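You operate a simulated robot arm through the tools that you are given. There is no shell and no other tool. Be economical: measure what you need, move in short steps, check, and stop when the job is done.

The job below is to be done with a simulated two-armed robot. You get a single attempt, and the scene is never put back.

## Task
Blow the dust off the chiller fins with the wand.
Fine: leave the chiller unplugged; wand back in its holder, wall valve shut, guard shut, its wing nut tight. Where these are worked on the way, their far stop is far enough and under half their travel is too little: fan guard.

Only the result counts: the job must be done as asked and must still hold three seconds after the hand-in. Knocking over, shifting, dropping, spilling or breaking anything else fails it.

## Robot
Two 7-joint arms with two-finger parallel grippers on one trunk, on a base that drives. Base frame: it is fixed to the floor where the robot stands at the start and does not move with it; the origin is under the middle of the robot, x ahead of it, y to its left, z up. Lengths are in mm, angles in degrees, forces in N, time in s.
The left shoulder is at the start at [50, 168, 1182], the right one opposite. With the tool pointing down near the work surface each hand reaches from about 100 to 320 mm from the robot's upright axis, wherever it stands, measured 20 degrees to its own side. Places, roughly: chiller fins [500, 100, 500]; fan guard [400, 200, 600]; fan guard wing nut [400, 0, 500]; isolator switch [400, -100, 700]; wall air valve [-800, 0, 1000]; wand holder [-900, 200, 700]. Payload 1.57 kg a hand.
The tool frame of a hand sits at the grasp point between the pads (the TCP): z along the fingers, y along the line on which they close. The tips reach 30 mm beyond it. The gripper opens to 80 mm. The fingers are 17 mm wide and 12 mm thick; the gripper's body (40 by 82 mm) begins 80 mm behind the TCP.
Orientation is that of the tool frame in the base frame, as a unit quaternion [w, x, y, z]. With the fingers straight down and closing along the base's y, the tool's x points along the base's -x, its y along +y and its z along -z.

## Interface
- The arms move only by the tool play_rows. It takes "left_series", "right_series" or both (then of equal length, played together; a hand with none holds still); each is a list of rows, each a list of 7 numbers: the shift along the tool's x, y, z in mm, then the turn, a rotation vector about the tool's x, y, z in degrees, then the gripper command, from -1 (fully open) to 1 (shut), values between in proportion. In form: [[tx, ty, tz, ax, ay, az, grip], ...]. A call has 1 to 8 rows; each row shifts and turns the commanded pose from where the row before left it, along the tool's axes as they then stand. A row lasts 0.2 s, in which the tool goes at most 50 mm and 8.6 degrees; a call with a longer step from one row to the next is refused whole, and so is a gripper value outside its range. A pose out of reach is approached as far as the arm can. The call stops where the force on the tool passes 90 N (or 10 N more than at its start, if that is more) or the arm is blocked; 0.2 s more then pass. The fingers move at their own pace (about 45 mm/s each) and stop on an object; they squeeze with about 40 N. The grip force told is the motor's: it shows also when the fingers shut on nothing. Time passes only in rows, and 0.2 s behind the last, so rows that do not move let the fingers close. The reply holds the time, the measured pose of the TCP, the force on the tool along the base axes, the opening and the grip force, in the units named above and with some noise, with the torque about the TCP (base axes, N m) and any sound that the robot's microphone picked up, and new pictures: "show" is both (left out), scene, wrist or none (wrist: the cameras of the hands that moved).
- Cameras (640 x 400 px; columns grow to the right, rows downward): "scene" is now at [83, 69.9, 1378.6]; the picture's right is [0.86, -0.51, 0.00], its down [-0.36, -0.60, -0.72] and it looks along [0.37, 0.62, -0.70] (base axes); focal length 214 px, centre (320, 200). "left" rides on the left gripper at [72, 7, -122] in its tool frame; the picture's right is [-0.09, 1.00, 0.00], its down [-0.84, -0.08, -0.54] and it looks along [-0.54, -0.05, 0.84] (tool axes); focal length 238 px, centre (320, 200). "right" rides on the right gripper at [72, -7, -122] in its tool frame; the picture's right is [0.09, 1.00, 0.00], its down [-0.84, 0.08, -0.54] and it looks along [-0.54, 0.05, 0.84] (tool axes); focal length 238 px, centre (320, 200). There is no depth. A picture from a camera that has moved, and an enlarged one, comes with that camera's place and axes in the base frame and with its lens.
- move_column(by): slides the trunk up (or, below 0, down) by that many mm; the arms and the scene camera ride with it, the base frame stays. It gives what a move gives, with no picture.
- roll_base(legs): drives the robot by 1 to 6 legs, each [ahead, left, turn to the left] in mm, mm and degrees, along the robot's own axes; the way and the turn of a leg run together, so that a leg with both is an arc; at most 1500 mm and 180 degrees a leg. The arms and the cameras ride along, it lands a little off, and it stops where it bumps. It gives what a move gives, and a new picture of the scene camera.
- aim_head(pan, tilt): turns the head with the scene camera to pan (to the left, within 80 degrees either way) and tilt (down, from -29 to 69), counted from straight ahead of the robot. It gives what a move gives, and a new picture of the scene camera.
- enlarge(camera, box): a new picture of the part [left, top, right, bottom] of that camera's present view, enlarged. No time passes.
- hand_in(): hands the job in; it is judged then, once.

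Work in short steps. Places have to be worked out from the pictures, the camera data and where the tool is seen: move nearer, look again, correct. Check each grasp and each placing, and mend what went wrong. You have 120 turns and 260 pictures in all, those below and enlarged ones among them. Open the grippers and draw the arms clear of the work before you hand the job in, unless the task says otherwise; then end with one line.

The tools are called after "Request:" as name(argument=value, ...) on one line, values as JSON. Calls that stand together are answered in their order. play_rows: Moves the arms, as the interface text tells. Its arguments: {"type":"object","properties":{"left_series":{"type":"array","items":{"type":"array","items":{"type":"number"}}},"right_series":{"type":"array","items":{"type":"array","items":{"type":"number"}}},"show":{"type":"string","enum":["both","scene","wrist","none"]}},"required":[]} The other tools are called the same way: move_column (by) slides the trunk up or down; roll_base (legs) drives the base; aim_head (pan, tilt) turns the head that bears the scene camera; enlarge (camera, box) takes an enlarged picture of a part of a camera's view; hand_in () hands the job in.

At the start:

```text
time: 0.0
left_ee_pos: [200.1, 284.7, 1311.1]
left_orientation: [0.0, 0.001, 1.0, 0.001]
left_contact_force: [-0.1, -0.4, 0.6]
left_torque: [-0.01, 0.0, -0.01]
left_opening: 80.2
left_grip_force: 0.0
right_ee_pos: [283.5, 17.3, 1365.1]
right_orientation: [0.0, 0.0, 1.0, 0.001]
right_contact_force: [0.2, 0.2, -0.8]
right_torque: [-0.03, 0.03, 0.02]
right_opening: 79.9
right_grip_force: 0.1
trunk travel left (down, up): [-350.0, 93.0]
robot x, y, heading: [-0.6, -2.7, 0.1]
head pan, tilt: [59.0, 44.1]
```

scene: 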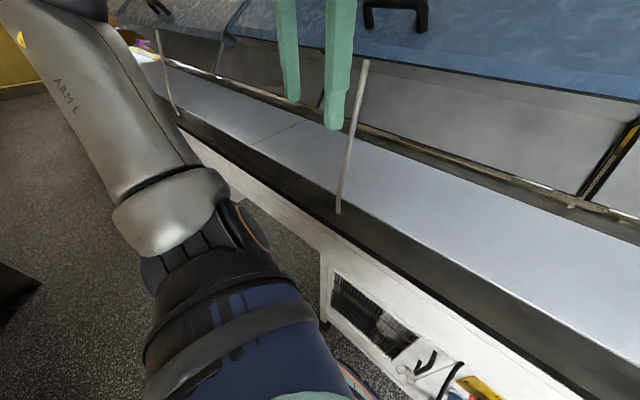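
right: 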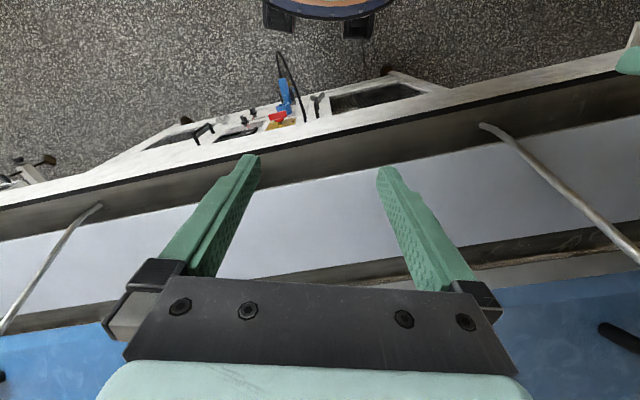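
left: 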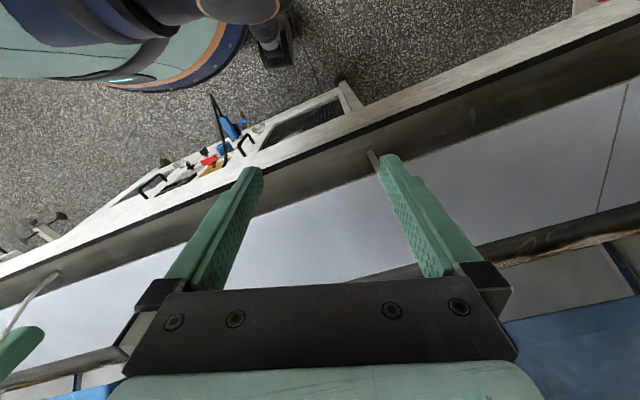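

The chiller front seems to be below the counter in front. I look straight ahead and down first.

Request:
aim_head(pan=0, tilt=60)

Request:
aim_head(pan=0, tilt=20)

Request:
aim_head(pan=-75, tilt=30)

```text
time: 1.3
left_ee_pos: [199.9, 284.9, 1310.8]
left_orientation: [-0.001, 0.0, 1.0, 0.0]
left_contact_force: [-0.1, 0.5, -0.1]
left_torque: [0.01, 0.05, 0.0]
left_opening: 80.1
left_grip_force: 0.0
right_ee_pos: [283.5, 17.8, 1366.6]
right_orientation: [0.0, -0.001, 1.0, 0.0]
right_contact_force: [0.0, 0.3, -0.4]
right_torque: [0.0, -0.02, 0.0]
right_opening: 80.0
right_grip_force: 0.1
trunk travel left (down, up): [-350.0, 93.0]
robot x, y, heading: [-1.2, -0.2, 0.1]
head pan, tilt: [0.0, 60.0]
camera scene: at [107.5, -0.4, 1357.9], right [0.0, -1.0, 0.0], down [-0.87, 0.0, -0.5], along [0.5, 0.0, -0.87], focal length 214 px, centre (320, 200)
```

scene: 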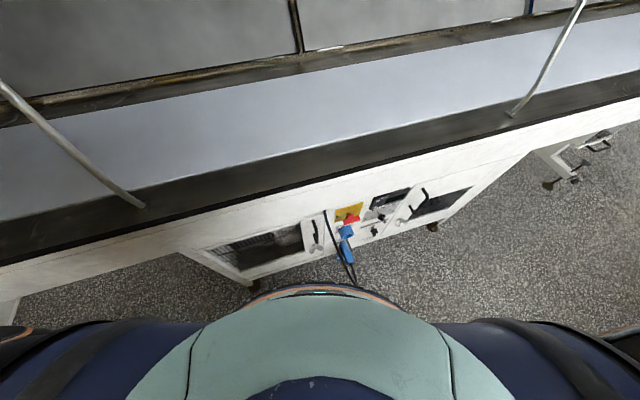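

```text
time: 2.4
left_ee_pos: [198.3, 286.1, 1310.3]
left_orientation: [0.0, -0.001, 1.0, -0.001]
left_contact_force: [0.4, 0.8, -0.1]
left_torque: [-0.04, -0.02, 0.02]
left_opening: 79.9
left_grip_force: 0.1
right_ee_pos: [284.2, 17.5, 1363.6]
right_orientation: [0.001, 0.0, 1.0, 0.0]
right_contact_force: [0.2, -0.2, -0.5]
right_torque: [-0.02, -0.04, 0.02]
right_opening: 79.8
right_grip_force: 0.0
trunk travel left (down, up): [-350.0, 93.0]
robot x, y, heading: [-0.6, -1.2, 0.2]
head pan, tilt: [0.0, 20.0]
camera scene: at [133.9, -0.4, 1416.0], right [0.0, -1.0, 0.0], down [-0.34, 0.0, -0.94], along [0.94, 0.0, -0.34], focal length 214 px, centre (320, 200)
```

scene: 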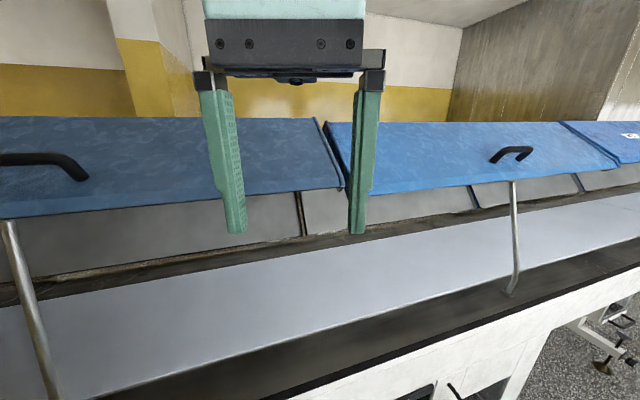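

```text
time: 3.8
left_ee_pos: [198.8, 286.3, 1309.9]
left_orientation: [-0.001, 0.0, 1.0, 0.001]
left_contact_force: [0.2, 0.8, -0.4]
left_torque: [0.0, 0.03, -0.02]
left_opening: 80.2
left_grip_force: 0.0
right_ee_pos: [283.4, 18.5, 1363.5]
right_orientation: [0.001, 0.0, 1.0, 0.0]
right_contact_force: [-0.7, 0.8, 0.0]
right_torque: [-0.03, 0.0, 0.0]
right_opening: 80.2
right_grip_force: 0.0
trunk travel left (down, up): [-350.0, 93.0]
robot x, y, heading: [-3.6, -0.5, 0.1]
head pan, tilt: [-75.0, 30.0]
camera scene: at [64.2, -87.7, 1400.0], right [-0.97, -0.26, 0.0], down [-0.13, 0.48, -0.87], along [0.22, -0.84, -0.5], focal length 214 px, centre (320, 200)
```

scene: 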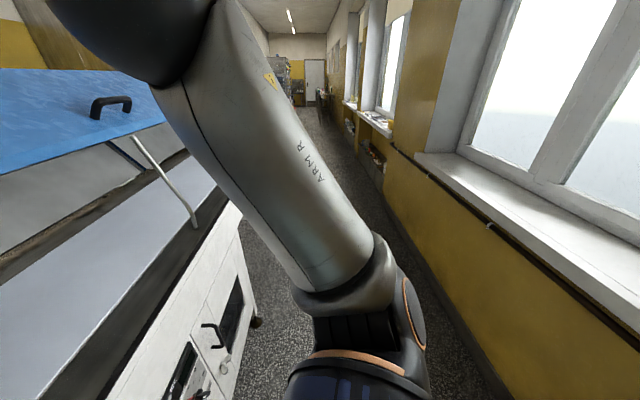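

The chiller cabinet's front faces me under the counter. I'll aim down and take an enlarged look, then back off a bit for a better angle.

Request:
roll_base(legs=[[-300, 0, 0]])

Request:
aim_head(pan=0, tilt=52)

Request:
enlarge(camera="scene", box=[160, 120, 480, 320])

```text
time: 5.9
left_ee_pos: [-105.3, 283.9, 1311.0]
left_orientation: [0.0, 0.0, 1.0, 0.0]
left_contact_force: [0.1, -0.5, -0.9]
left_torque: [0.02, 0.01, 0.0]
left_opening: 79.8
left_grip_force: 0.1
right_ee_pos: [-20.8, 18.5, 1364.8]
right_orientation: [0.0, 0.0, 1.0, 0.0]
right_contact_force: [0.2, 0.2, 0.1]
right_torque: [0.02, -0.03, -0.03]
right_opening: 80.0
right_grip_force: 0.0
trunk travel left (down, up): [-350.0, 93.0]
robot x, y, heading: [-301.2, 1.8, 0.0]
head pan, tilt: [-75.0, 30.0]
camera scene: at [-240.2, -87.8, 1400.0], right [-0.97, -0.26, 0.0], down [-0.13, 0.48, -0.87], along [0.22, -0.84, -0.5], focal length 214 px, centre (320, 200)
```

scene: 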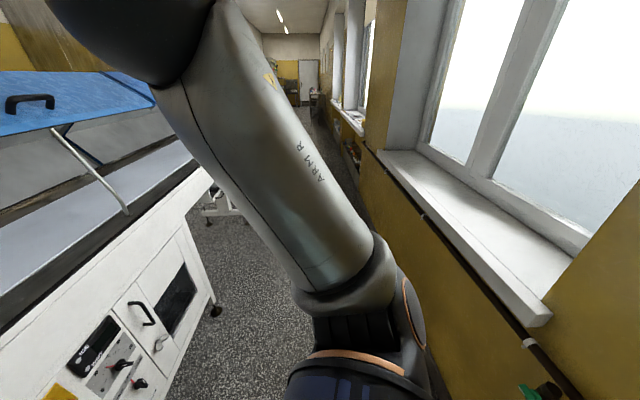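

```text
time: 7.4
left_ee_pos: [-104.4, 284.3, 1310.2]
left_orientation: [0.0, 0.0, 1.0, 0.0]
left_contact_force: [-0.5, -0.8, 0.1]
left_torque: [-0.05, 0.0, 0.0]
left_opening: 80.2
left_grip_force: 0.1
right_ee_pos: [-20.5, 18.2, 1364.1]
right_orientation: [0.0, -0.001, 1.0, 0.001]
right_contact_force: [0.3, 1.3, 0.0]
right_torque: [-0.01, 0.0, 0.01]
right_opening: 80.4
right_grip_force: 0.0
trunk travel left (down, up): [-350.0, 93.0]
robot x, y, heading: [-305.0, 0.9, 0.0]
head pan, tilt: [0.0, 52.0]
camera scene: at [-187.9, -0.4, 1367.8], right [0.0, -1.0, 0.0], down [-0.79, 0.0, -0.62], along [0.62, 0.0, -0.79], focal length 214 px, centre (320, 200)
```

scene: 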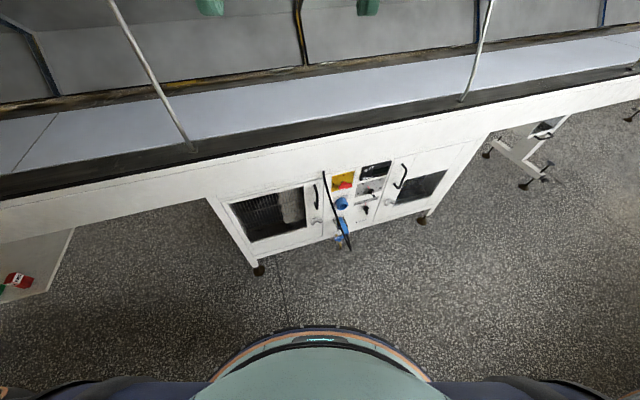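

```text
2.00 times, centred on (320, 220) of scene
camera zoom: at [-187.9, -0.4, 1367.8], right [0.0, -1.0, 0.0], down [-0.79, 0.0, -0.62], along [0.62, 0.0, -0.79], focal length 429 px, centre (320, 160)
```

zoom: 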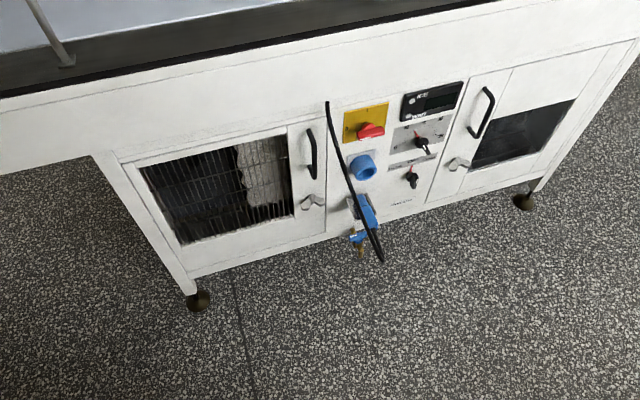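

Fan guard door (handle plus wing nut) on the left, isolator, blue socket with a hanging blue plug. Next I turn around to see the valve and wand holder.

Request:
roll_base(legs=[[200, 0, 0], [0, 0, 180]])

Request:
aim_head(pan=0, tilt=35)

```text
time: 16.2
left_ee_pos: [-312.2, -277.8, 1309.4]
left_orientation: [0.001, 1.0, -0.017, 0.0]
left_contact_force: [0.5, -0.1, 0.7]
left_torque: [-0.02, 0.02, 0.05]
left_opening: 80.1
left_grip_force: 0.0
right_ee_pos: [-388.4, -8.2, 1365.2]
right_orientation: [0.0, 1.0, -0.017, 0.0]
right_contact_force: [-0.6, -0.6, 0.3]
right_torque: [-0.02, 0.04, -0.02]
right_opening: 80.0
right_grip_force: 0.1
trunk travel left (down, up): [-350.0, 93.0]
robot x, y, heading: [-99.5, -0.8, 177.9]
head pan, tilt: [0.0, 52.0]
camera scene: at [-217.6, 3.8, 1367.8], right [0.03, 1.0, 0.0], down [0.79, -0.03, -0.62], along [-0.62, 0.02, -0.79], focal length 214 px, centre (320, 200)
```

scene: 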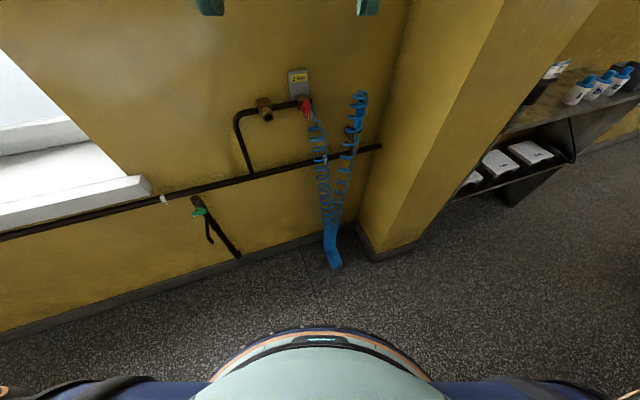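

```text
time: 17.0
left_ee_pos: [-311.5, -277.1, 1310.9]
left_orientation: [0.0, 1.0, -0.018, -0.001]
left_contact_force: [-0.1, -0.4, 0.6]
left_torque: [0.03, -0.03, 0.01]
left_opening: 79.9
left_grip_force: 0.1
right_ee_pos: [-387.9, -8.5, 1363.1]
right_orientation: [-0.001, 1.0, -0.017, 0.0]
right_contact_force: [0.1, -0.4, 0.3]
right_torque: [0.02, 0.02, -0.01]
right_opening: 79.9
right_grip_force: 0.0
trunk travel left (down, up): [-350.0, 93.0]
robot x, y, heading: [-102.0, 2.2, 177.9]
head pan, tilt: [0.0, 35.0]
camera scene: at [-230.6, 4.3, 1392.1], right [0.03, 1.0, 0.0], down [0.57, -0.02, -0.82], along [-0.82, 0.03, -0.57], focal length 214 px, centre (320, 200)
```

scene: 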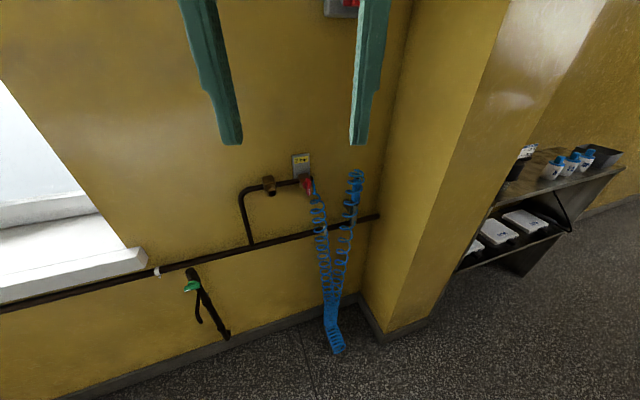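

The valve (red handle), coiled hose and wand are ahead. I enlarge both.

Request:
enlarge(camera="scene", box=[260, 140, 400, 227])

Request:
enlarge(camera="scene", box=[240, 140, 400, 360])

```text
4.57 times, centred on (330, 184) of scene
camera zoom: at [-230.6, 4.3, 1392.1], right [0.03, 1.0, 0.0], down [0.57, -0.02, -0.82], along [-0.82, 0.03, -0.57], focal length 980 px, centre (274, 275)
```

zoom: 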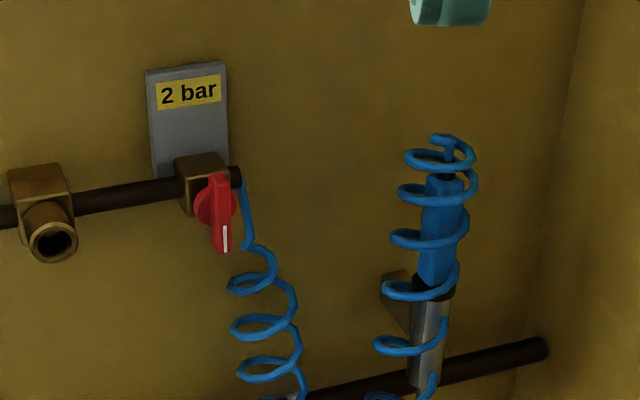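

```text
1.82 times, centred on (320, 250) of scene
camera zoom: at [-230.6, 4.3, 1392.1], right [0.03, 1.0, 0.0], down [0.57, -0.02, -0.82], along [-0.82, 0.03, -0.57], focal length 390 px, centre (320, 109)
```

zoom: 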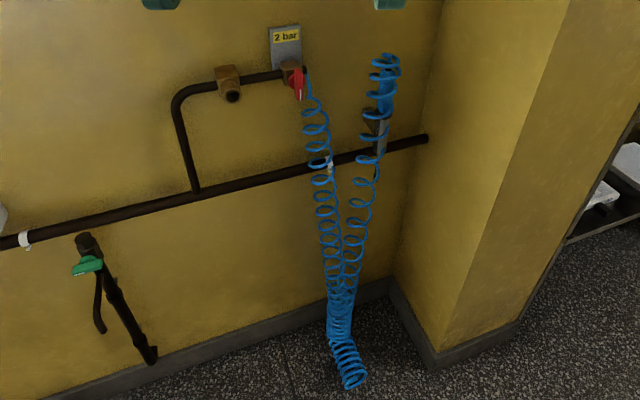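

I drive nearer to the wall to triangulate the valve and wand.

Request:
roll_base(legs=[[200, 0, 2]])

Request:
enlarge(camera="scene", box=[240, 160, 440, 285])

```text
time: 18.6
left_ee_pos: [-492.3, -282.9, 1310.3]
left_orientation: [0.0, 1.0, 0.002, 0.0]
left_contact_force: [-0.6, 0.1, 0.6]
left_torque: [-0.03, -0.02, -0.06]
left_opening: 80.1
left_grip_force: 0.0
right_ee_pos: [-580.4, -15.4, 1364.7]
right_orientation: [0.0, 1.0, 0.001, 0.0]
right_contact_force: [-0.3, -0.1, -0.8]
right_torque: [0.04, -0.01, 0.0]
right_opening: 80.2
right_grip_force: 0.0
trunk travel left (down, up): [-350.0, 93.0]
robot x, y, heading: [-296.2, 4.6, -179.7]
head pan, tilt: [0.0, 35.0]
camera scene: at [-422.3, 2.3, 1392.1], right [0.0, 1.0, 0.0], down [0.57, 0.0, -0.82], along [-0.82, 0.0, -0.57], focal length 214 px, centre (320, 200)
```

scene: 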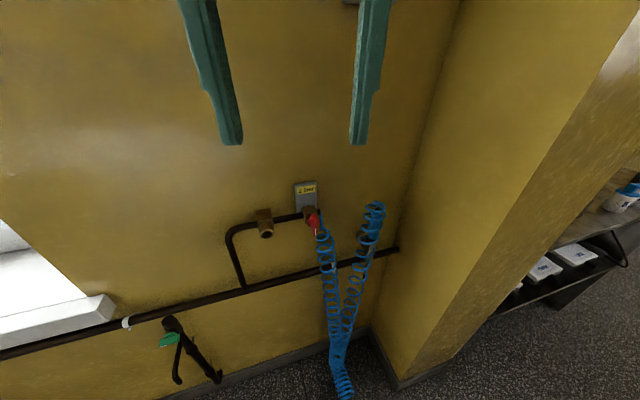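

```text
3.20 times, centred on (340, 222) of scene
camera zoom: at [-422.3, 2.3, 1392.1], right [0.0, 1.0, 0.0], down [0.57, 0.0, -0.82], along [-0.82, 0.0, -0.57], focal length 686 px, centre (256, 128)
```

zoom: 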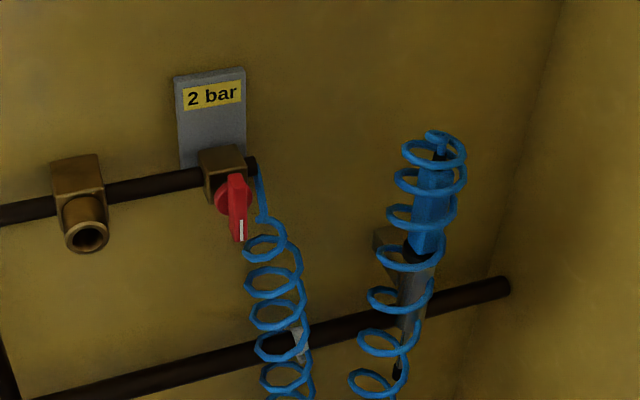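

Valve ≈ (-838,-16,1036), wand handle ≈ (-921,172,955). Now I work on the chiller first: I turn to face its slanted front (about 17° heading).

Request:
roll_base(legs=[[-146, 105, 0], [0, 0, -163]])

Request:
aim_head(pan=0, tilt=50)

Request:
move_column(by=-330)

Request:
enlarge(camera="scene", box=[120, 100, 520, 350])

```text
time: 26.9
left_ee_pos: [-30.6, 225.2, 1311.0]
left_orientation: [0.0, -0.134, 0.991, 0.0]
left_contact_force: [-0.1, 0.9, -0.1]
left_torque: [0.01, 0.01, 0.02]
left_opening: 80.0
left_grip_force: 0.0
right_ee_pos: [121.2, -10.2, 1363.3]
right_orientation: [0.0, -0.135, 0.991, 0.0]
right_contact_force: [-0.2, 1.2, -0.4]
right_torque: [-0.02, -0.02, 0.02]
right_opening: 79.8
right_grip_force: 0.1
trunk travel left (down, up): [-350.0, 93.0]
robot x, y, heading: [-146.4, -102.0, 15.4]
head pan, tilt: [0.0, 35.0]
camera scene: at [-22.8, -68.8, 1392.2], right [0.27, -0.96, 0.0], down [-0.55, -0.15, -0.82], along [0.79, 0.22, -0.57], focal length 214 px, centre (320, 200)
```

scene: 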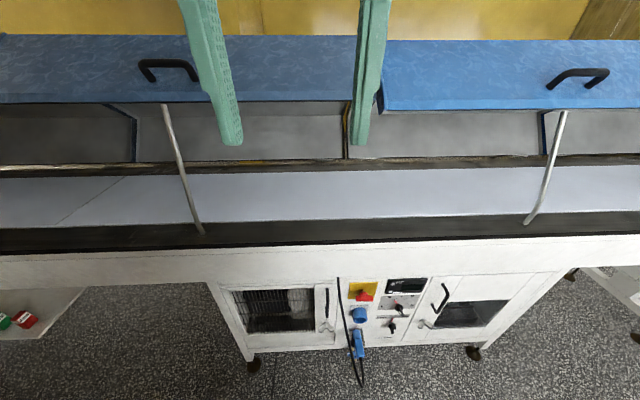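

```text
time: 27.6
left_ee_pos: [-30.1, 224.6, 1309.3]
left_orientation: [0.0, -0.135, 0.991, 0.0]
left_contact_force: [1.0, 0.2, -0.1]
left_torque: [-0.01, -0.04, -0.01]
left_opening: 79.6
left_grip_force: 0.1
right_ee_pos: [122.4, -9.6, 1364.3]
right_orientation: [-0.001, -0.134, 0.991, 0.0]
right_contact_force: [-0.5, -0.5, 0.7]
right_torque: [-0.02, 0.04, -0.03]
right_opening: 80.0
right_grip_force: 0.1
trunk travel left (down, up): [-350.0, 93.0]
robot x, y, heading: [-148.1, -101.7, 15.6]
head pan, tilt: [0.0, 50.0]
camera scene: at [-33.5, -71.7, 1370.5], right [0.27, -0.96, 0.0], down [-0.74, -0.2, -0.64], along [0.62, 0.17, -0.77], focal length 214 px, centre (320, 200)
```

scene: 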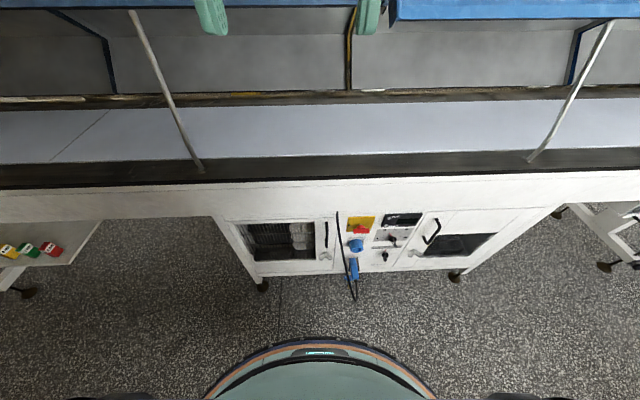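

```text
time: 30.9
left_ee_pos: [-29.5, 225.7, 980.5]
left_orientation: [0.0, -0.134, 0.991, -0.001]
left_contact_force: [0.1, 0.7, 0.3]
left_torque: [-0.03, 0.03, 0.01]
left_opening: 79.9
left_grip_force: 0.1
right_ee_pos: [120.7, -8.9, 1034.3]
right_orientation: [0.0, -0.134, 0.991, 0.0]
right_contact_force: [-0.6, -0.6, 0.0]
right_torque: [-0.02, 0.04, -0.02]
right_opening: 79.9
right_grip_force: 0.1
trunk travel left (down, up): [-20.0, 423.0]
robot x, y, heading: [-143.9, -99.8, 15.3]
head pan, tilt: [0.0, 50.0]
```

```text
1.60 times, centred on (320, 225) of scene
camera zoom: at [-33.5, -71.7, 1040.5], right [0.27, -0.96, 0.0], down [-0.74, -0.2, -0.64], along [0.62, 0.17, -0.77], focal length 343 px, centre (320, 160)
```

zoom: 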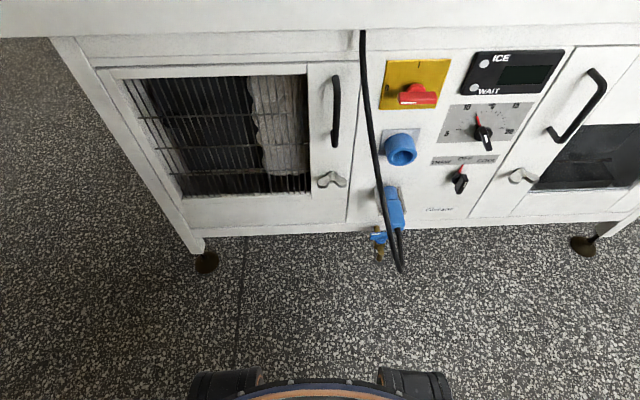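

The lowered view is much better; I zoom in on the central panel and the guard.

Request:
aim_head(pan=0, tilt=42)

Request:
enlarge(camera="scene", box=[310, 190, 470, 290])

Request:
enlarge(camera="scene", box=[190, 200, 350, 300])

```text
time: 31.6
left_ee_pos: [-29.8, 224.3, 979.8]
left_orientation: [0.0, -0.133, 0.991, 0.0]
left_contact_force: [-0.3, -0.7, -0.3]
left_torque: [-0.02, -0.03, 0.0]
left_opening: 80.2
left_grip_force: 0.0
right_ee_pos: [121.5, -9.7, 1034.0]
right_orientation: [0.0, -0.134, 0.991, 0.0]
right_contact_force: [0.0, 0.9, 0.5]
right_torque: [0.01, 0.03, 0.0]
right_opening: 79.8
right_grip_force: 0.1
trunk travel left (down, up): [-20.0, 423.0]
robot x, y, heading: [-146.6, -96.9, 15.5]
head pan, tilt: [0.0, 42.0]
camera scene: at [-27.1, -69.9, 1051.6], right [0.27, -0.96, 0.0], down [-0.65, -0.18, -0.74], along [0.72, 0.2, -0.67], focal length 214 px, centre (320, 200)
```

scene: 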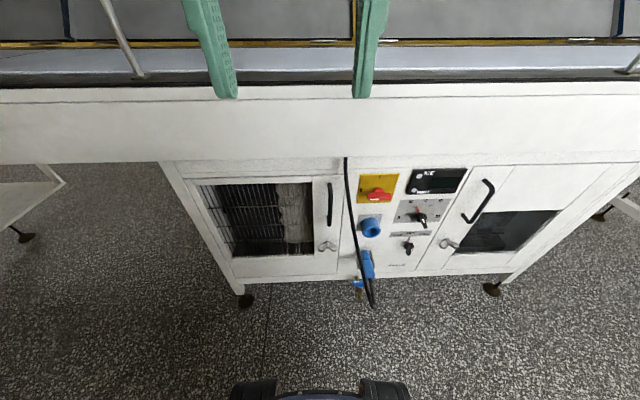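

```text
4.00 times, centred on (390, 240) of scene
camera zoom: at [-27.1, -69.9, 1051.6], right [0.27, -0.96, 0.0], down [-0.65, -0.18, -0.74], along [0.72, 0.2, -0.67], focal length 858 px, centre (40, 40)
```

zoom: 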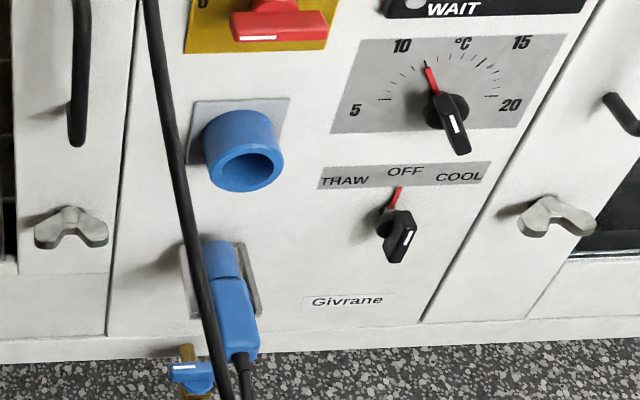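

```text
4.00 times, centred on (270, 250) of scene
camera zoom: at [-27.1, -69.9, 1051.6], right [0.27, -0.96, 0.0], down [-0.65, -0.18, -0.74], along [0.72, 0.2, -0.67], focal length 858 px, centre (520, 0)
```

zoom: 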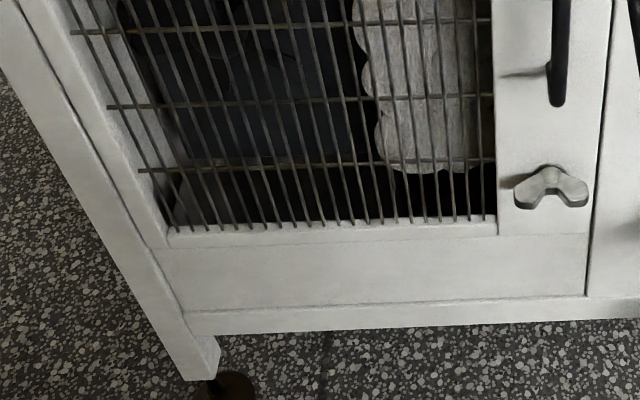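

The plug is parked in a bracket and the socket is empty: already unplugged. I check the isolator and the wing nut/handle.

Request:
enlarge(camera="scene", box=[300, 155, 420, 230])

Request:
enlarge(camera="scene", box=[295, 165, 375, 275])

```text
5.33 times, centred on (360, 192) of scene
camera zoom: at [-27.1, -69.9, 1051.6], right [0.27, -0.96, 0.0], down [-0.65, -0.18, -0.74], along [0.72, 0.2, -0.67], focal length 1144 px, centre (107, 240)
```

zoom: 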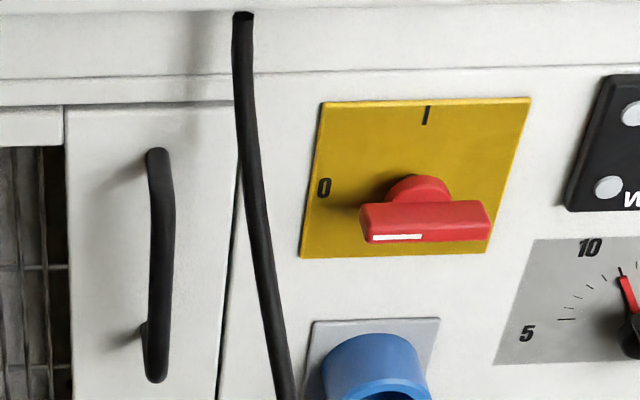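

```text
3.64 times, centred on (335, 220) of scene
camera zoom: at [-27.1, -69.9, 1051.6], right [0.27, -0.96, 0.0], down [-0.65, -0.18, -0.74], along [0.72, 0.2, -0.67], focal length 780 px, centre (266, 127)
```

zoom: 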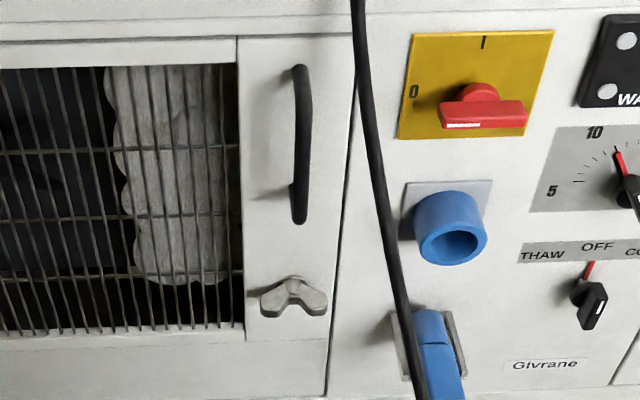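

Isolator reads 0, plug parked — good. Wing nut ≈ (373,17,486), panel yaw ≈17.5°. I bring the right hand down and pitch it to point forward.

Request:
play_rows(right_series=[[-10, 0, 25, 0, -8.5, 0, -1], [-6.2, 0, 26.2, 0, -8.5, 0, -1], [-2.3, 0, 26.8, 0, -8.5, 0, -1], [1.7, 0, 26.9, 0, -8.5, 0, -1], [5.7, 0, 26.3, 0, -8.5, 0, -1], [9.5, 0, 25.2, 0, -8.5, 0, -1], [13.1, 0, 23.5, 0, -8.5, 0, -1], [16.4, 0, 21.3, 0, -8.5, 0, -1]], show="none")

Request:
play_rows(right_series=[[28, 0, 19, 0, -8.5, 0, -1], [30, 0, 15, 0, -8.5, 0, -1], [32, 0, 5, 0, -5, 0, -1], [35, 0, 0, -2, 0, 0, -1], [35, 0, 0, 0, 0, 0, -1], [35, 0, 0, 0, 0, 0, -1], [35, 0, 0, 0, 0, 0, -1]], show="both")

```text
time: 33.4
left_ee_pos: [-29.3, 224.0, 980.0]
left_orientation: [0.0, -0.135, 0.991, 0.0]
left_contact_force: [-0.1, 0.4, -0.5]
left_torque: [0.06, -0.02, 0.03]
left_opening: 79.9
left_grip_force: 0.1
right_ee_pos: [199.0, 10.5, 836.1]
right_orientation: [0.554, -0.11, 0.822, 0.075]
right_contact_force: [-0.1, -0.1, -0.6]
right_torque: [0.01, 0.01, 0.01]
right_opening: 80.1
right_grip_force: 0.1
trunk travel left (down, up): [-20.0, 423.0]
robot x, y, heading: [-144.7, -100.6, 15.1]
head pan, tilt: [0.0, 42.0]
```

```text
time: 35.0
left_ee_pos: [-31.2, 225.5, 979.7]
left_orientation: [0.0, -0.134, 0.991, 0.0]
left_contact_force: [0.2, 0.4, 0.1]
left_torque: [-0.04, -0.01, 0.03]
left_opening: 79.9
left_grip_force: 0.1
right_ee_pos: [249.3, 25.6, 606.6]
right_orientation: [0.698, -0.106, 0.7, 0.106]
right_contact_force: [0.1, 0.2, -1.1]
right_torque: [0.01, -0.01, 0.03]
right_opening: 80.1
right_grip_force: 0.0
right hand out of reach, approached as far as the arm can: row 4, 5, 6
trunk travel left (down, up): [-20.0, 423.0]
robot x, y, heading: [-146.8, -100.5, 15.3]
head pan, tilt: [0.0, 42.0]
camera scene: at [-27.2, -69.9, 1051.7], right [0.27, -0.96, 0.0], down [-0.65, -0.18, -0.74], along [0.72, 0.2, -0.67], focal length 214 px, centre (320, 200)
camera right: at [135.9, -17.5, 536.1], right [-0.3, 0.95, -0.09], down [-0.54, -0.09, 0.84], along [0.79, 0.3, 0.54], focal length 238 px, centre (320, 200)
```

scene: 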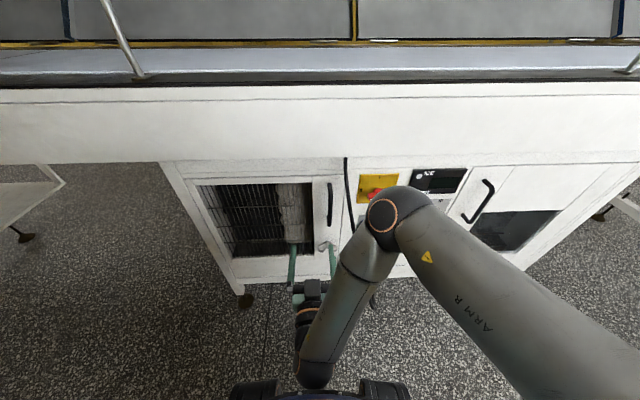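
right: 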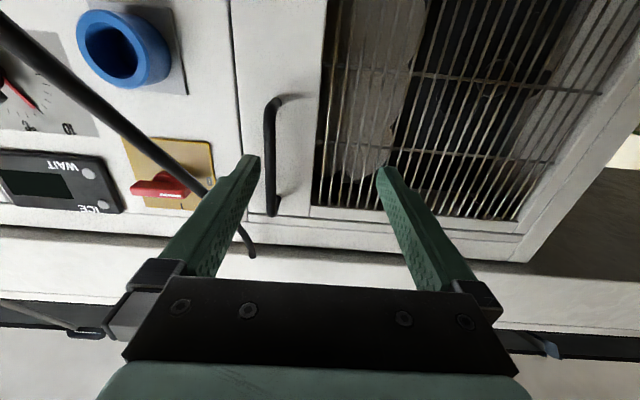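

Pose good (yaw 17.2°). I roll the hand +90° about its axis so the fingers close vertically over the wings.

Request:
play_rows(right_series=[[0, 0, 0, 0, 0, 8.5, -1], [0, 0, 0, 0, 0, 8.5, -1], [0, 0, 0, 0, 0, 8.5, -1], [0, 0, 0, 0, 0, 8.5, -1], [0, 0, 0, 0, 0, 8.5, -1], [0, 0, 0, 0, 0, 8.5, -1], [0, 0, 0, 0, 0, 8.5, -1], [0, 0, 0, 0, 0, 8.5, -1]], show="none")

Request:
play_rows(right_series=[[0, 0, 0, 0, 0, 8.5, -1], [0, 0, 0, 0, 0, 8.5, -1], [-10, -20, 0, 0, 0, 5, -1], [-10, -25, 0, 0, 0, 0, -1], [-10, -25, 0, 0, 0, 0, -1], [-10, -25, 0, 0, 0, 0, -1]], show="both")

```text
time: 36.8
left_ee_pos: [-30.8, 224.7, 980.4]
left_orientation: [-0.001, -0.134, 0.991, 0.0]
left_contact_force: [-0.1, -0.2, -0.1]
left_torque: [0.01, 0.03, -0.03]
left_opening: 80.1
left_grip_force: 0.0
right_ee_pos: [264.9, 32.2, 605.8]
right_orientation: [0.521, 0.303, 0.638, 0.479]
right_contact_force: [-0.4, -0.4, 0.5]
right_torque: [-0.01, 0.01, 0.0]
right_opening: 79.9
right_grip_force: 0.0
right hand out of reach, approached as far as the arm can: row 3, 4
trunk travel left (down, up): [-20.0, 423.0]
robot x, y, heading: [-148.2, -101.4, 15.7]
head pan, tilt: [0.0, 42.0]
```

```text
time: 37.8
left_ee_pos: [-40.5, 227.7, 984.9]
left_orientation: [0.008, -0.133, 0.991, -0.003]
left_contact_force: [1.3, -0.3, 0.3]
left_torque: [0.03, -0.01, 0.02]
left_opening: 80.1
left_grip_force: 0.0
right_ee_pos: [331.7, 18.8, 688.4]
right_orientation: [0.495, 0.313, 0.498, 0.64]
right_contact_force: [0.6, 0.2, 0.5]
right_torque: [-0.05, -0.01, 0.0]
right_opening: 80.0
right_grip_force: 0.0
right hand out of reach, approached as far as the arm can: row 5
trunk travel left (down, up): [-20.0, 423.0]
robot x, y, heading: [-151.5, -104.2, 15.4]
head pan, tilt: [0.0, 42.0]
stopped in row 5 (right hand): the arm was blocked; the commanded pose is now the measured one
camera scene: at [-37.7, -65.4, 1058.5], right [0.27, -0.96, 0.01], down [-0.63, -0.18, -0.75], along [0.73, 0.19, -0.66], focal length 214 px, centre (320, 200)
camera right: at [202.5, 46.7, 636.9], right [-0.35, 0.07, 0.93], down [-0.25, -0.97, -0.02], along [0.9, -0.23, 0.36], focal length 238 px, centre (320, 200)
```

scene: 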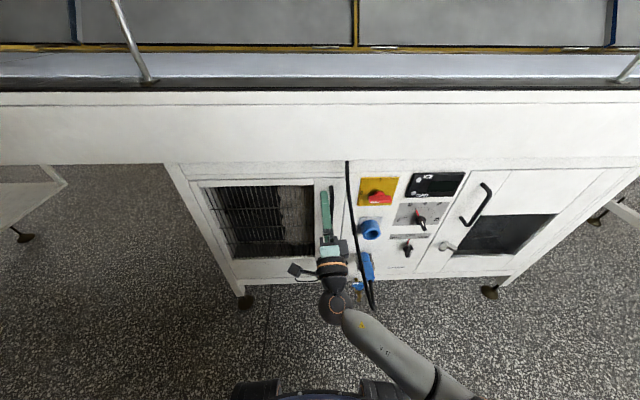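
right: 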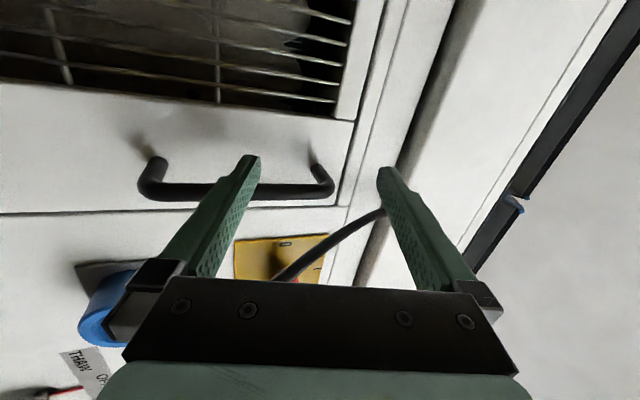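

The arm reconfigured with a low elbow and got blocked; I retract the hand away from the panel and look at the state.

Request:
play_rows(right_series=[[0, 0, -15, 0, 0, 0, -1], [0, 0, -20, 0, 0, 0, -1], [0, 0, -20, 0, 0, 0, -1], [0, 0, -20, 0, 0, 0, -1]], show="scene")

Request:
aim_head(pan=-30, tilt=60)

```text
time: 39.0
left_ee_pos: [-37.5, 228.4, 982.1]
left_orientation: [0.006, -0.134, 0.991, -0.002]
left_contact_force: [-0.1, -0.1, -0.8]
left_torque: [-0.04, -0.01, -0.06]
left_opening: 80.2
left_grip_force: 0.0
right_ee_pos: [321.2, 15.6, 715.5]
right_orientation: [0.51, 0.286, 0.473, 0.659]
right_contact_force: [-0.5, -0.6, 0.2]
right_torque: [-0.01, 0.04, -0.01]
right_opening: 79.7
right_grip_force: 0.1
right hand out of reach, approached as far as the arm can: row 1, 2, 3
trunk travel left (down, up): [-20.0, 423.0]
robot x, y, heading: [-147.6, -99.3, 15.4]
head pan, tilt: [0.0, 42.0]
stopped in row 4 (right hand): the arm was blocked; the commanded pose is now the measured one
camera scene: at [-35.2, -65.8, 1055.4], right [0.27, -0.96, 0.01], down [-0.64, -0.18, -0.75], along [0.72, 0.19, -0.66], focal length 214 px, centre (320, 200)
```

scene: 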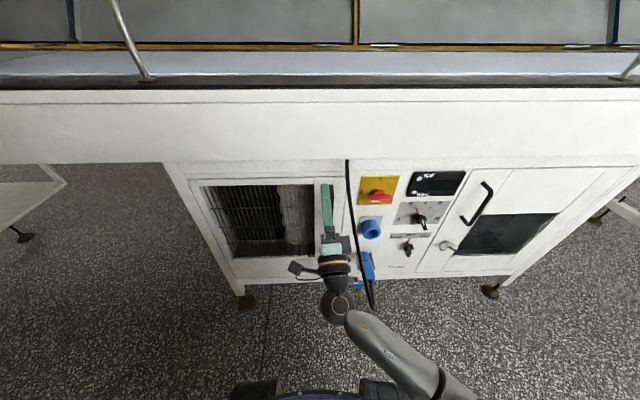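

```text
time: 40.0
left_ee_pos: [-38.3, 227.8, 982.7]
left_orientation: [0.005, -0.134, 0.991, -0.003]
left_contact_force: [0.7, 0.3, -0.5]
left_torque: [0.03, 0.03, 0.0]
left_opening: 80.0
left_grip_force: 0.0
right_ee_pos: [321.9, 16.4, 715.7]
right_orientation: [0.509, 0.285, 0.474, 0.66]
right_contact_force: [-0.9, 5.8, -0.4]
right_torque: [0.17, 0.09, 0.28]
right_opening: 79.5
right_grip_force: 0.1
trunk travel left (down, up): [-20.0, 423.0]
robot x, y, heading: [-147.9, -99.1, 15.3]
head pan, tilt: [-30.0, 60.0]
camera scene: at [-50.6, -105.0, 1031.7], right [-0.25, -0.97, 0.0], down [-0.83, 0.21, -0.51], along [0.49, -0.13, -0.86], focal length 214 px, centre (320, 200)
```

scene: 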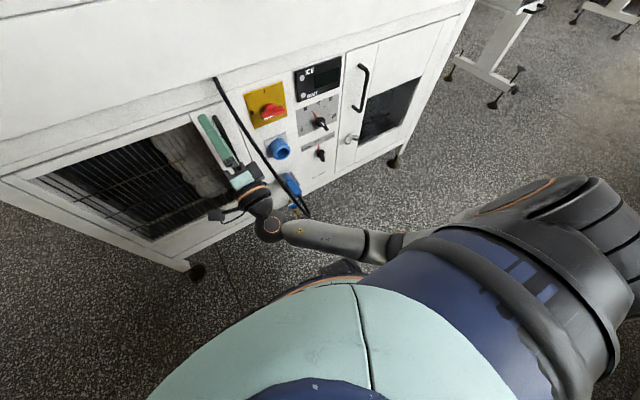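

The forearm is jammed low against the robot's own base. I back the base away and raise the trunk to free it.

Request:
roll_base(legs=[[-150, 0, 2]])

Request:
move_column(by=200)

Request:
play_rows(right_series=[[0, 0, 0, 0, 0, 0, -1]], show="scene")

```text
time: 41.3
left_ee_pos: [-187.8, 191.4, 982.4]
left_orientation: [0.006, -0.151, 0.989, -0.002]
left_contact_force: [-0.2, -0.1, 0.1]
left_torque: [0.04, 0.02, -0.01]
left_opening: 79.8
left_grip_force: 0.1
right_ee_pos: [179.9, -9.9, 715.2]
right_orientation: [0.497, 0.278, 0.478, 0.669]
right_contact_force: [-0.5, 0.7, -0.1]
right_torque: [-0.04, 0.03, -0.03]
right_opening: 80.2
right_grip_force: 0.1
trunk travel left (down, up): [-20.0, 423.0]
robot x, y, heading: [-286.8, -144.9, 17.4]
head pan, tilt: [-30.0, 60.0]
camera scene: at [-188.6, -142.9, 1031.6], right [-0.22, -0.98, 0.0], down [-0.84, 0.19, -0.51], along [0.5, -0.11, -0.86], focal length 214 px, centre (320, 200)
```

scene: 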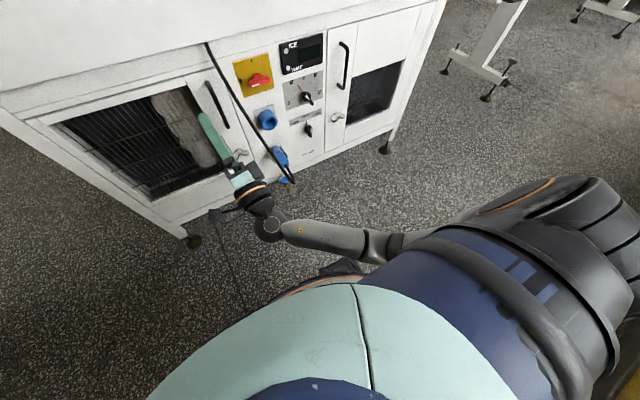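

```text
time: 43.5
left_ee_pos: [-180.5, 188.8, 1180.0]
left_orientation: [0.001, -0.152, 0.988, 0.0]
left_contact_force: [0.1, -0.3, 0.1]
left_torque: [0.01, 0.0, 0.05]
left_opening: 80.0
left_grip_force: 0.0
right_ee_pos: [185.0, -11.1, 908.7]
right_orientation: [0.494, 0.283, 0.479, 0.668]
right_contact_force: [-0.2, -0.3, -0.7]
right_torque: [0.03, -0.01, -0.02]
right_opening: 79.8
right_grip_force: 0.1
trunk travel left (down, up): [-220.0, 223.0]
robot x, y, heading: [-284.3, -144.4, 17.5]
head pan, tilt: [-30.0, 60.0]
```

```text
time: 43.9
left_ee_pos: [-181.1, 188.0, 1180.1]
left_orientation: [0.001, -0.152, 0.988, 0.001]
left_contact_force: [0.4, 0.0, 0.3]
left_torque: [0.01, -0.02, 0.0]
left_opening: 80.2
left_grip_force: 0.1
right_ee_pos: [184.1, -10.1, 909.1]
right_orientation: [0.495, 0.282, 0.478, 0.668]
right_contact_force: [0.5, 0.1, 0.1]
right_torque: [-0.01, 0.03, -0.02]
right_opening: 79.8
right_grip_force: 0.1
trunk travel left (down, up): [-220.0, 223.0]
robot x, y, heading: [-283.2, -140.6, 17.4]
head pan, tilt: [-30.0, 60.0]
camera scene: at [-181.2, -145.8, 1227.9], right [-0.22, -0.98, 0.0], down [-0.85, 0.19, -0.5], along [0.49, -0.11, -0.87], focal length 214 px, centre (320, 200)
```

scene: 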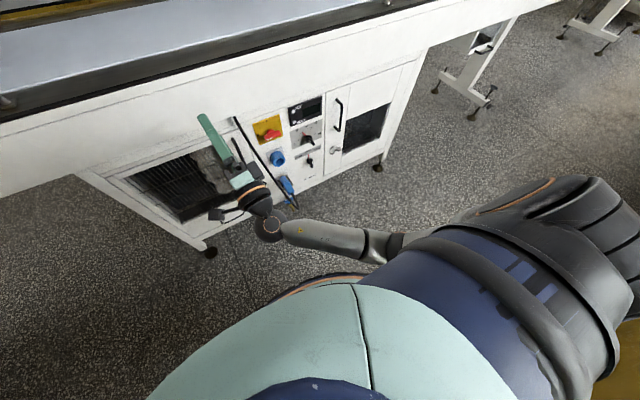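

Freed. Now I level the hand (tool z along the panel normal, y vertical) and lower it in elbow-down posture.

Request:
play_rows(right_series=[[0, 0, 0, 7.7, 0, 0, -1], [0, 0, 0, 7.7, 0, 0, -1], [0, 0, 0, 7.6, 0, 0, -1], [0, 0, 0, 0, -3, 5.5, -1], [0, -40, 0, 0, 0, 0, -1], [0, -40, 0, 0, 0, 0, -1], [0, -40, 0, 0, 0, 0, -1], [0, -40, 0, 0, 0, 0, -1]], show="none")

Request:
play_rows(right_series=[[0, -40, 0, 0, 0, 0, -1], [0, -40, 0, 0, 0, 0, -1], [0, -40, 0, 0, 0, 0, -1], [0, -30, 0, 0, 0, 0, -1], [0, -30, 0, 0, 0, 0, -1]], show="both")

```text
time: 44.9
left_ee_pos: [-180.8, 188.6, 1179.8]
left_orientation: [0.001, -0.151, 0.989, 0.002]
left_contact_force: [-0.3, 0.0, 0.4]
left_torque: [-0.02, -0.01, -0.01]
left_opening: 80.0
left_grip_force: 0.0
right_ee_pos: [214.9, -40.8, 866.7]
right_orientation: [0.493, 0.331, 0.626, 0.506]
right_contact_force: [0.4, -0.2, 0.2]
right_torque: [0.01, -0.01, -0.02]
right_opening: 79.9
right_grip_force: 0.0
trunk travel left (down, up): [-220.0, 223.0]
robot x, y, heading: [-281.9, -142.8, 17.8]
head pan, tilt: [-30.0, 60.0]
stopped in row 4 (right hand): the arm was blocked; the commanded pose is now the measured one
```

```text
time: 45.5
left_ee_pos: [-181.6, 188.6, 1180.4]
left_orientation: [0.001, -0.151, 0.988, 0.001]
left_contact_force: [0.3, 0.0, -0.5]
left_torque: [0.0, -0.04, 0.01]
left_opening: 80.0
left_grip_force: 0.1
right_ee_pos: [265.5, -95.8, 838.5]
right_orientation: [0.574, 0.248, 0.601, 0.498]
right_contact_force: [0.3, -0.2, -0.3]
right_torque: [-0.02, -0.02, -0.01]
right_opening: 80.0
right_grip_force: 0.2
trunk travel left (down, up): [-220.0, 223.0]
robot x, y, heading: [-284.1, -144.0, 17.6]
head pan, tilt: [-30.0, 60.0]
stopped in row 3 (right hand): the arm was blocked; the commanded pose is now the measured one
camera scene: at [-181.3, -145.7, 1227.9], right [-0.22, -0.98, 0.0], down [-0.85, 0.19, -0.5], along [0.49, -0.11, -0.87], focal length 214 px, centre (320, 200)
camera right: at [138.0, -74.5, 783.0], right [-0.29, 0.46, 0.84], down [-0.35, -0.87, 0.36], along [0.89, -0.19, 0.41], focal length 238 px, centre (320, 200)
```

scene: 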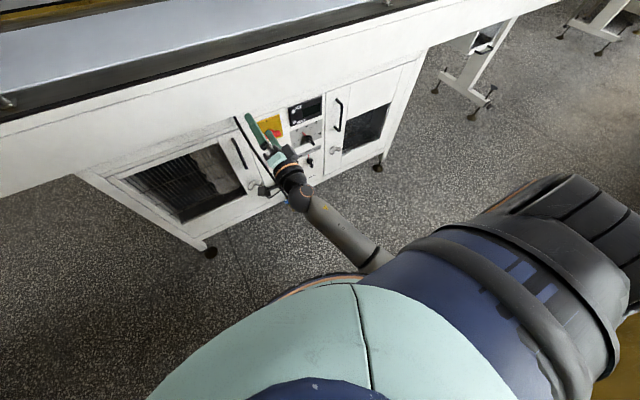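
right: 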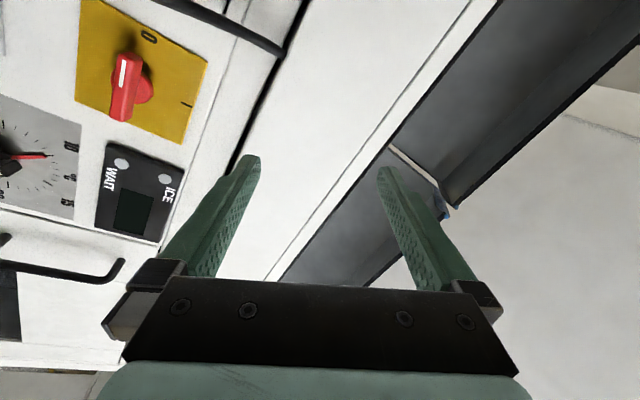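

The right wrist is at a joint limit in this roll. I undo the roll (turn back about tool z) while pulling back from the panel.

Request:
play_rows(right_series=[[0, 0, -20, 0, 0, -8.5, -1], [0, 0, -20, 0, 0, -8.5, -1], [0, 0, -20, 0, 0, -8.5, -1], [0, 0, -20, 0, 0, -8.5, -1], [0, 0, 0, 0, 0, -8.5, -1], [0, 0, 0, 0, 0, -8.5, -1], [0, 0, 0, 0, 0, -8.5, -1], [0, 0, 0, 0, 0, -8.5, -1]], show="scene")

```text
time: 47.3
left_ee_pos: [-182.3, 188.2, 1179.2]
left_orientation: [0.001, -0.151, 0.988, 0.0]
left_contact_force: [-0.3, 0.2, 0.3]
left_torque: [-0.03, -0.03, 0.0]
left_opening: 80.0
left_grip_force: 0.1
right_ee_pos: [193.2, -122.9, 827.3]
right_orientation: [0.755, -0.132, 0.636, 0.089]
right_contact_force: [0.2, 0.1, 0.5]
right_torque: [-0.01, 0.01, 0.02]
right_opening: 79.9
right_grip_force: 0.1
trunk travel left (down, up): [-220.0, 223.0]
robot x, y, heading: [-283.3, -146.1, 17.5]
head pan, tilt: [-30.0, 60.0]
camera scene: at [-181.1, -145.7, 1227.9], right [-0.22, -0.98, 0.0], down [-0.85, 0.19, -0.5], along [0.49, -0.11, -0.87], focal length 214 px, centre (320, 200)
```

scene: 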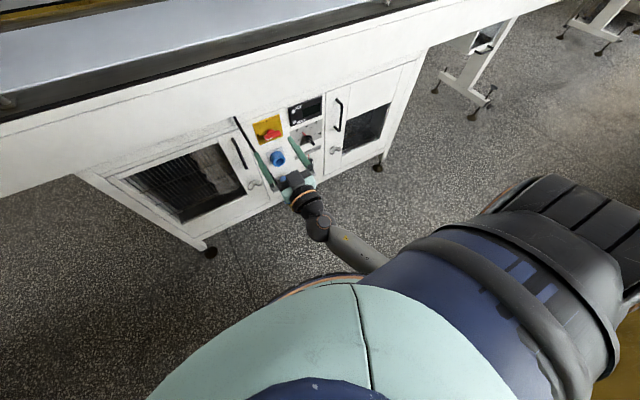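

That unlocked it. I level the hand and lower along tool x (down), then test rolling the other way.

Request:
play_rows(right_series=[[20, 0, 0, 0, 4.5, 2.5, -1], [30, 0, 0, 0, 4.5, 2.5, -1], [40, 0, 0, 0, 0, 0, -1], [40, 0, 0, 0, 0, 0, -1], [40, 0, 0, 0, 0, 0, -1], [40, 0, 0, 0, 0, 0, -1], [40, 0, 0, 0, 0, 0, -1], [40, 0, 0, 0, 0, 0, -1]], show="scene")

```text
time: 49.1
left_ee_pos: [-180.7, 188.4, 1179.8]
left_orientation: [0.001, -0.152, 0.988, 0.0]
left_contact_force: [-0.1, 0.2, 1.4]
left_torque: [0.01, 0.0, 0.0]
left_opening: 79.9
left_grip_force: 0.0
right_ee_pos: [195.9, -120.3, 538.6]
right_orientation: [0.698, -0.11, 0.698, 0.115]
right_contact_force: [-0.8, -0.1, -0.1]
right_torque: [0.01, -0.02, 0.0]
right_opening: 80.0
right_grip_force: 0.0
trunk travel left (down, up): [-220.0, 223.0]
robot x, y, heading: [-285.0, -146.0, 17.4]
head pan, tilt: [-30.0, 60.0]
camera scene: at [-181.1, -145.5, 1227.9], right [-0.22, -0.98, 0.0], down [-0.85, 0.19, -0.5], along [0.49, -0.11, -0.87], focal length 214 px, centre (320, 200)
```

scene: 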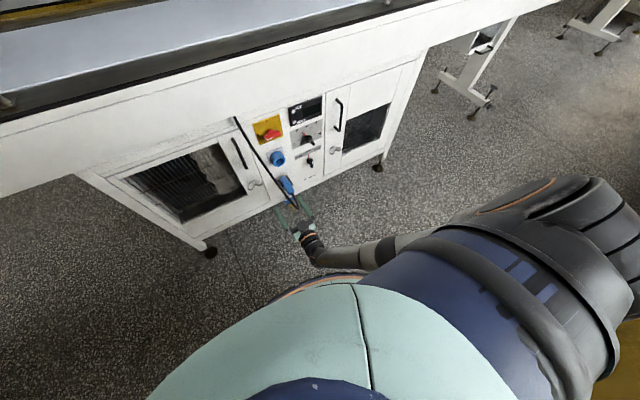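

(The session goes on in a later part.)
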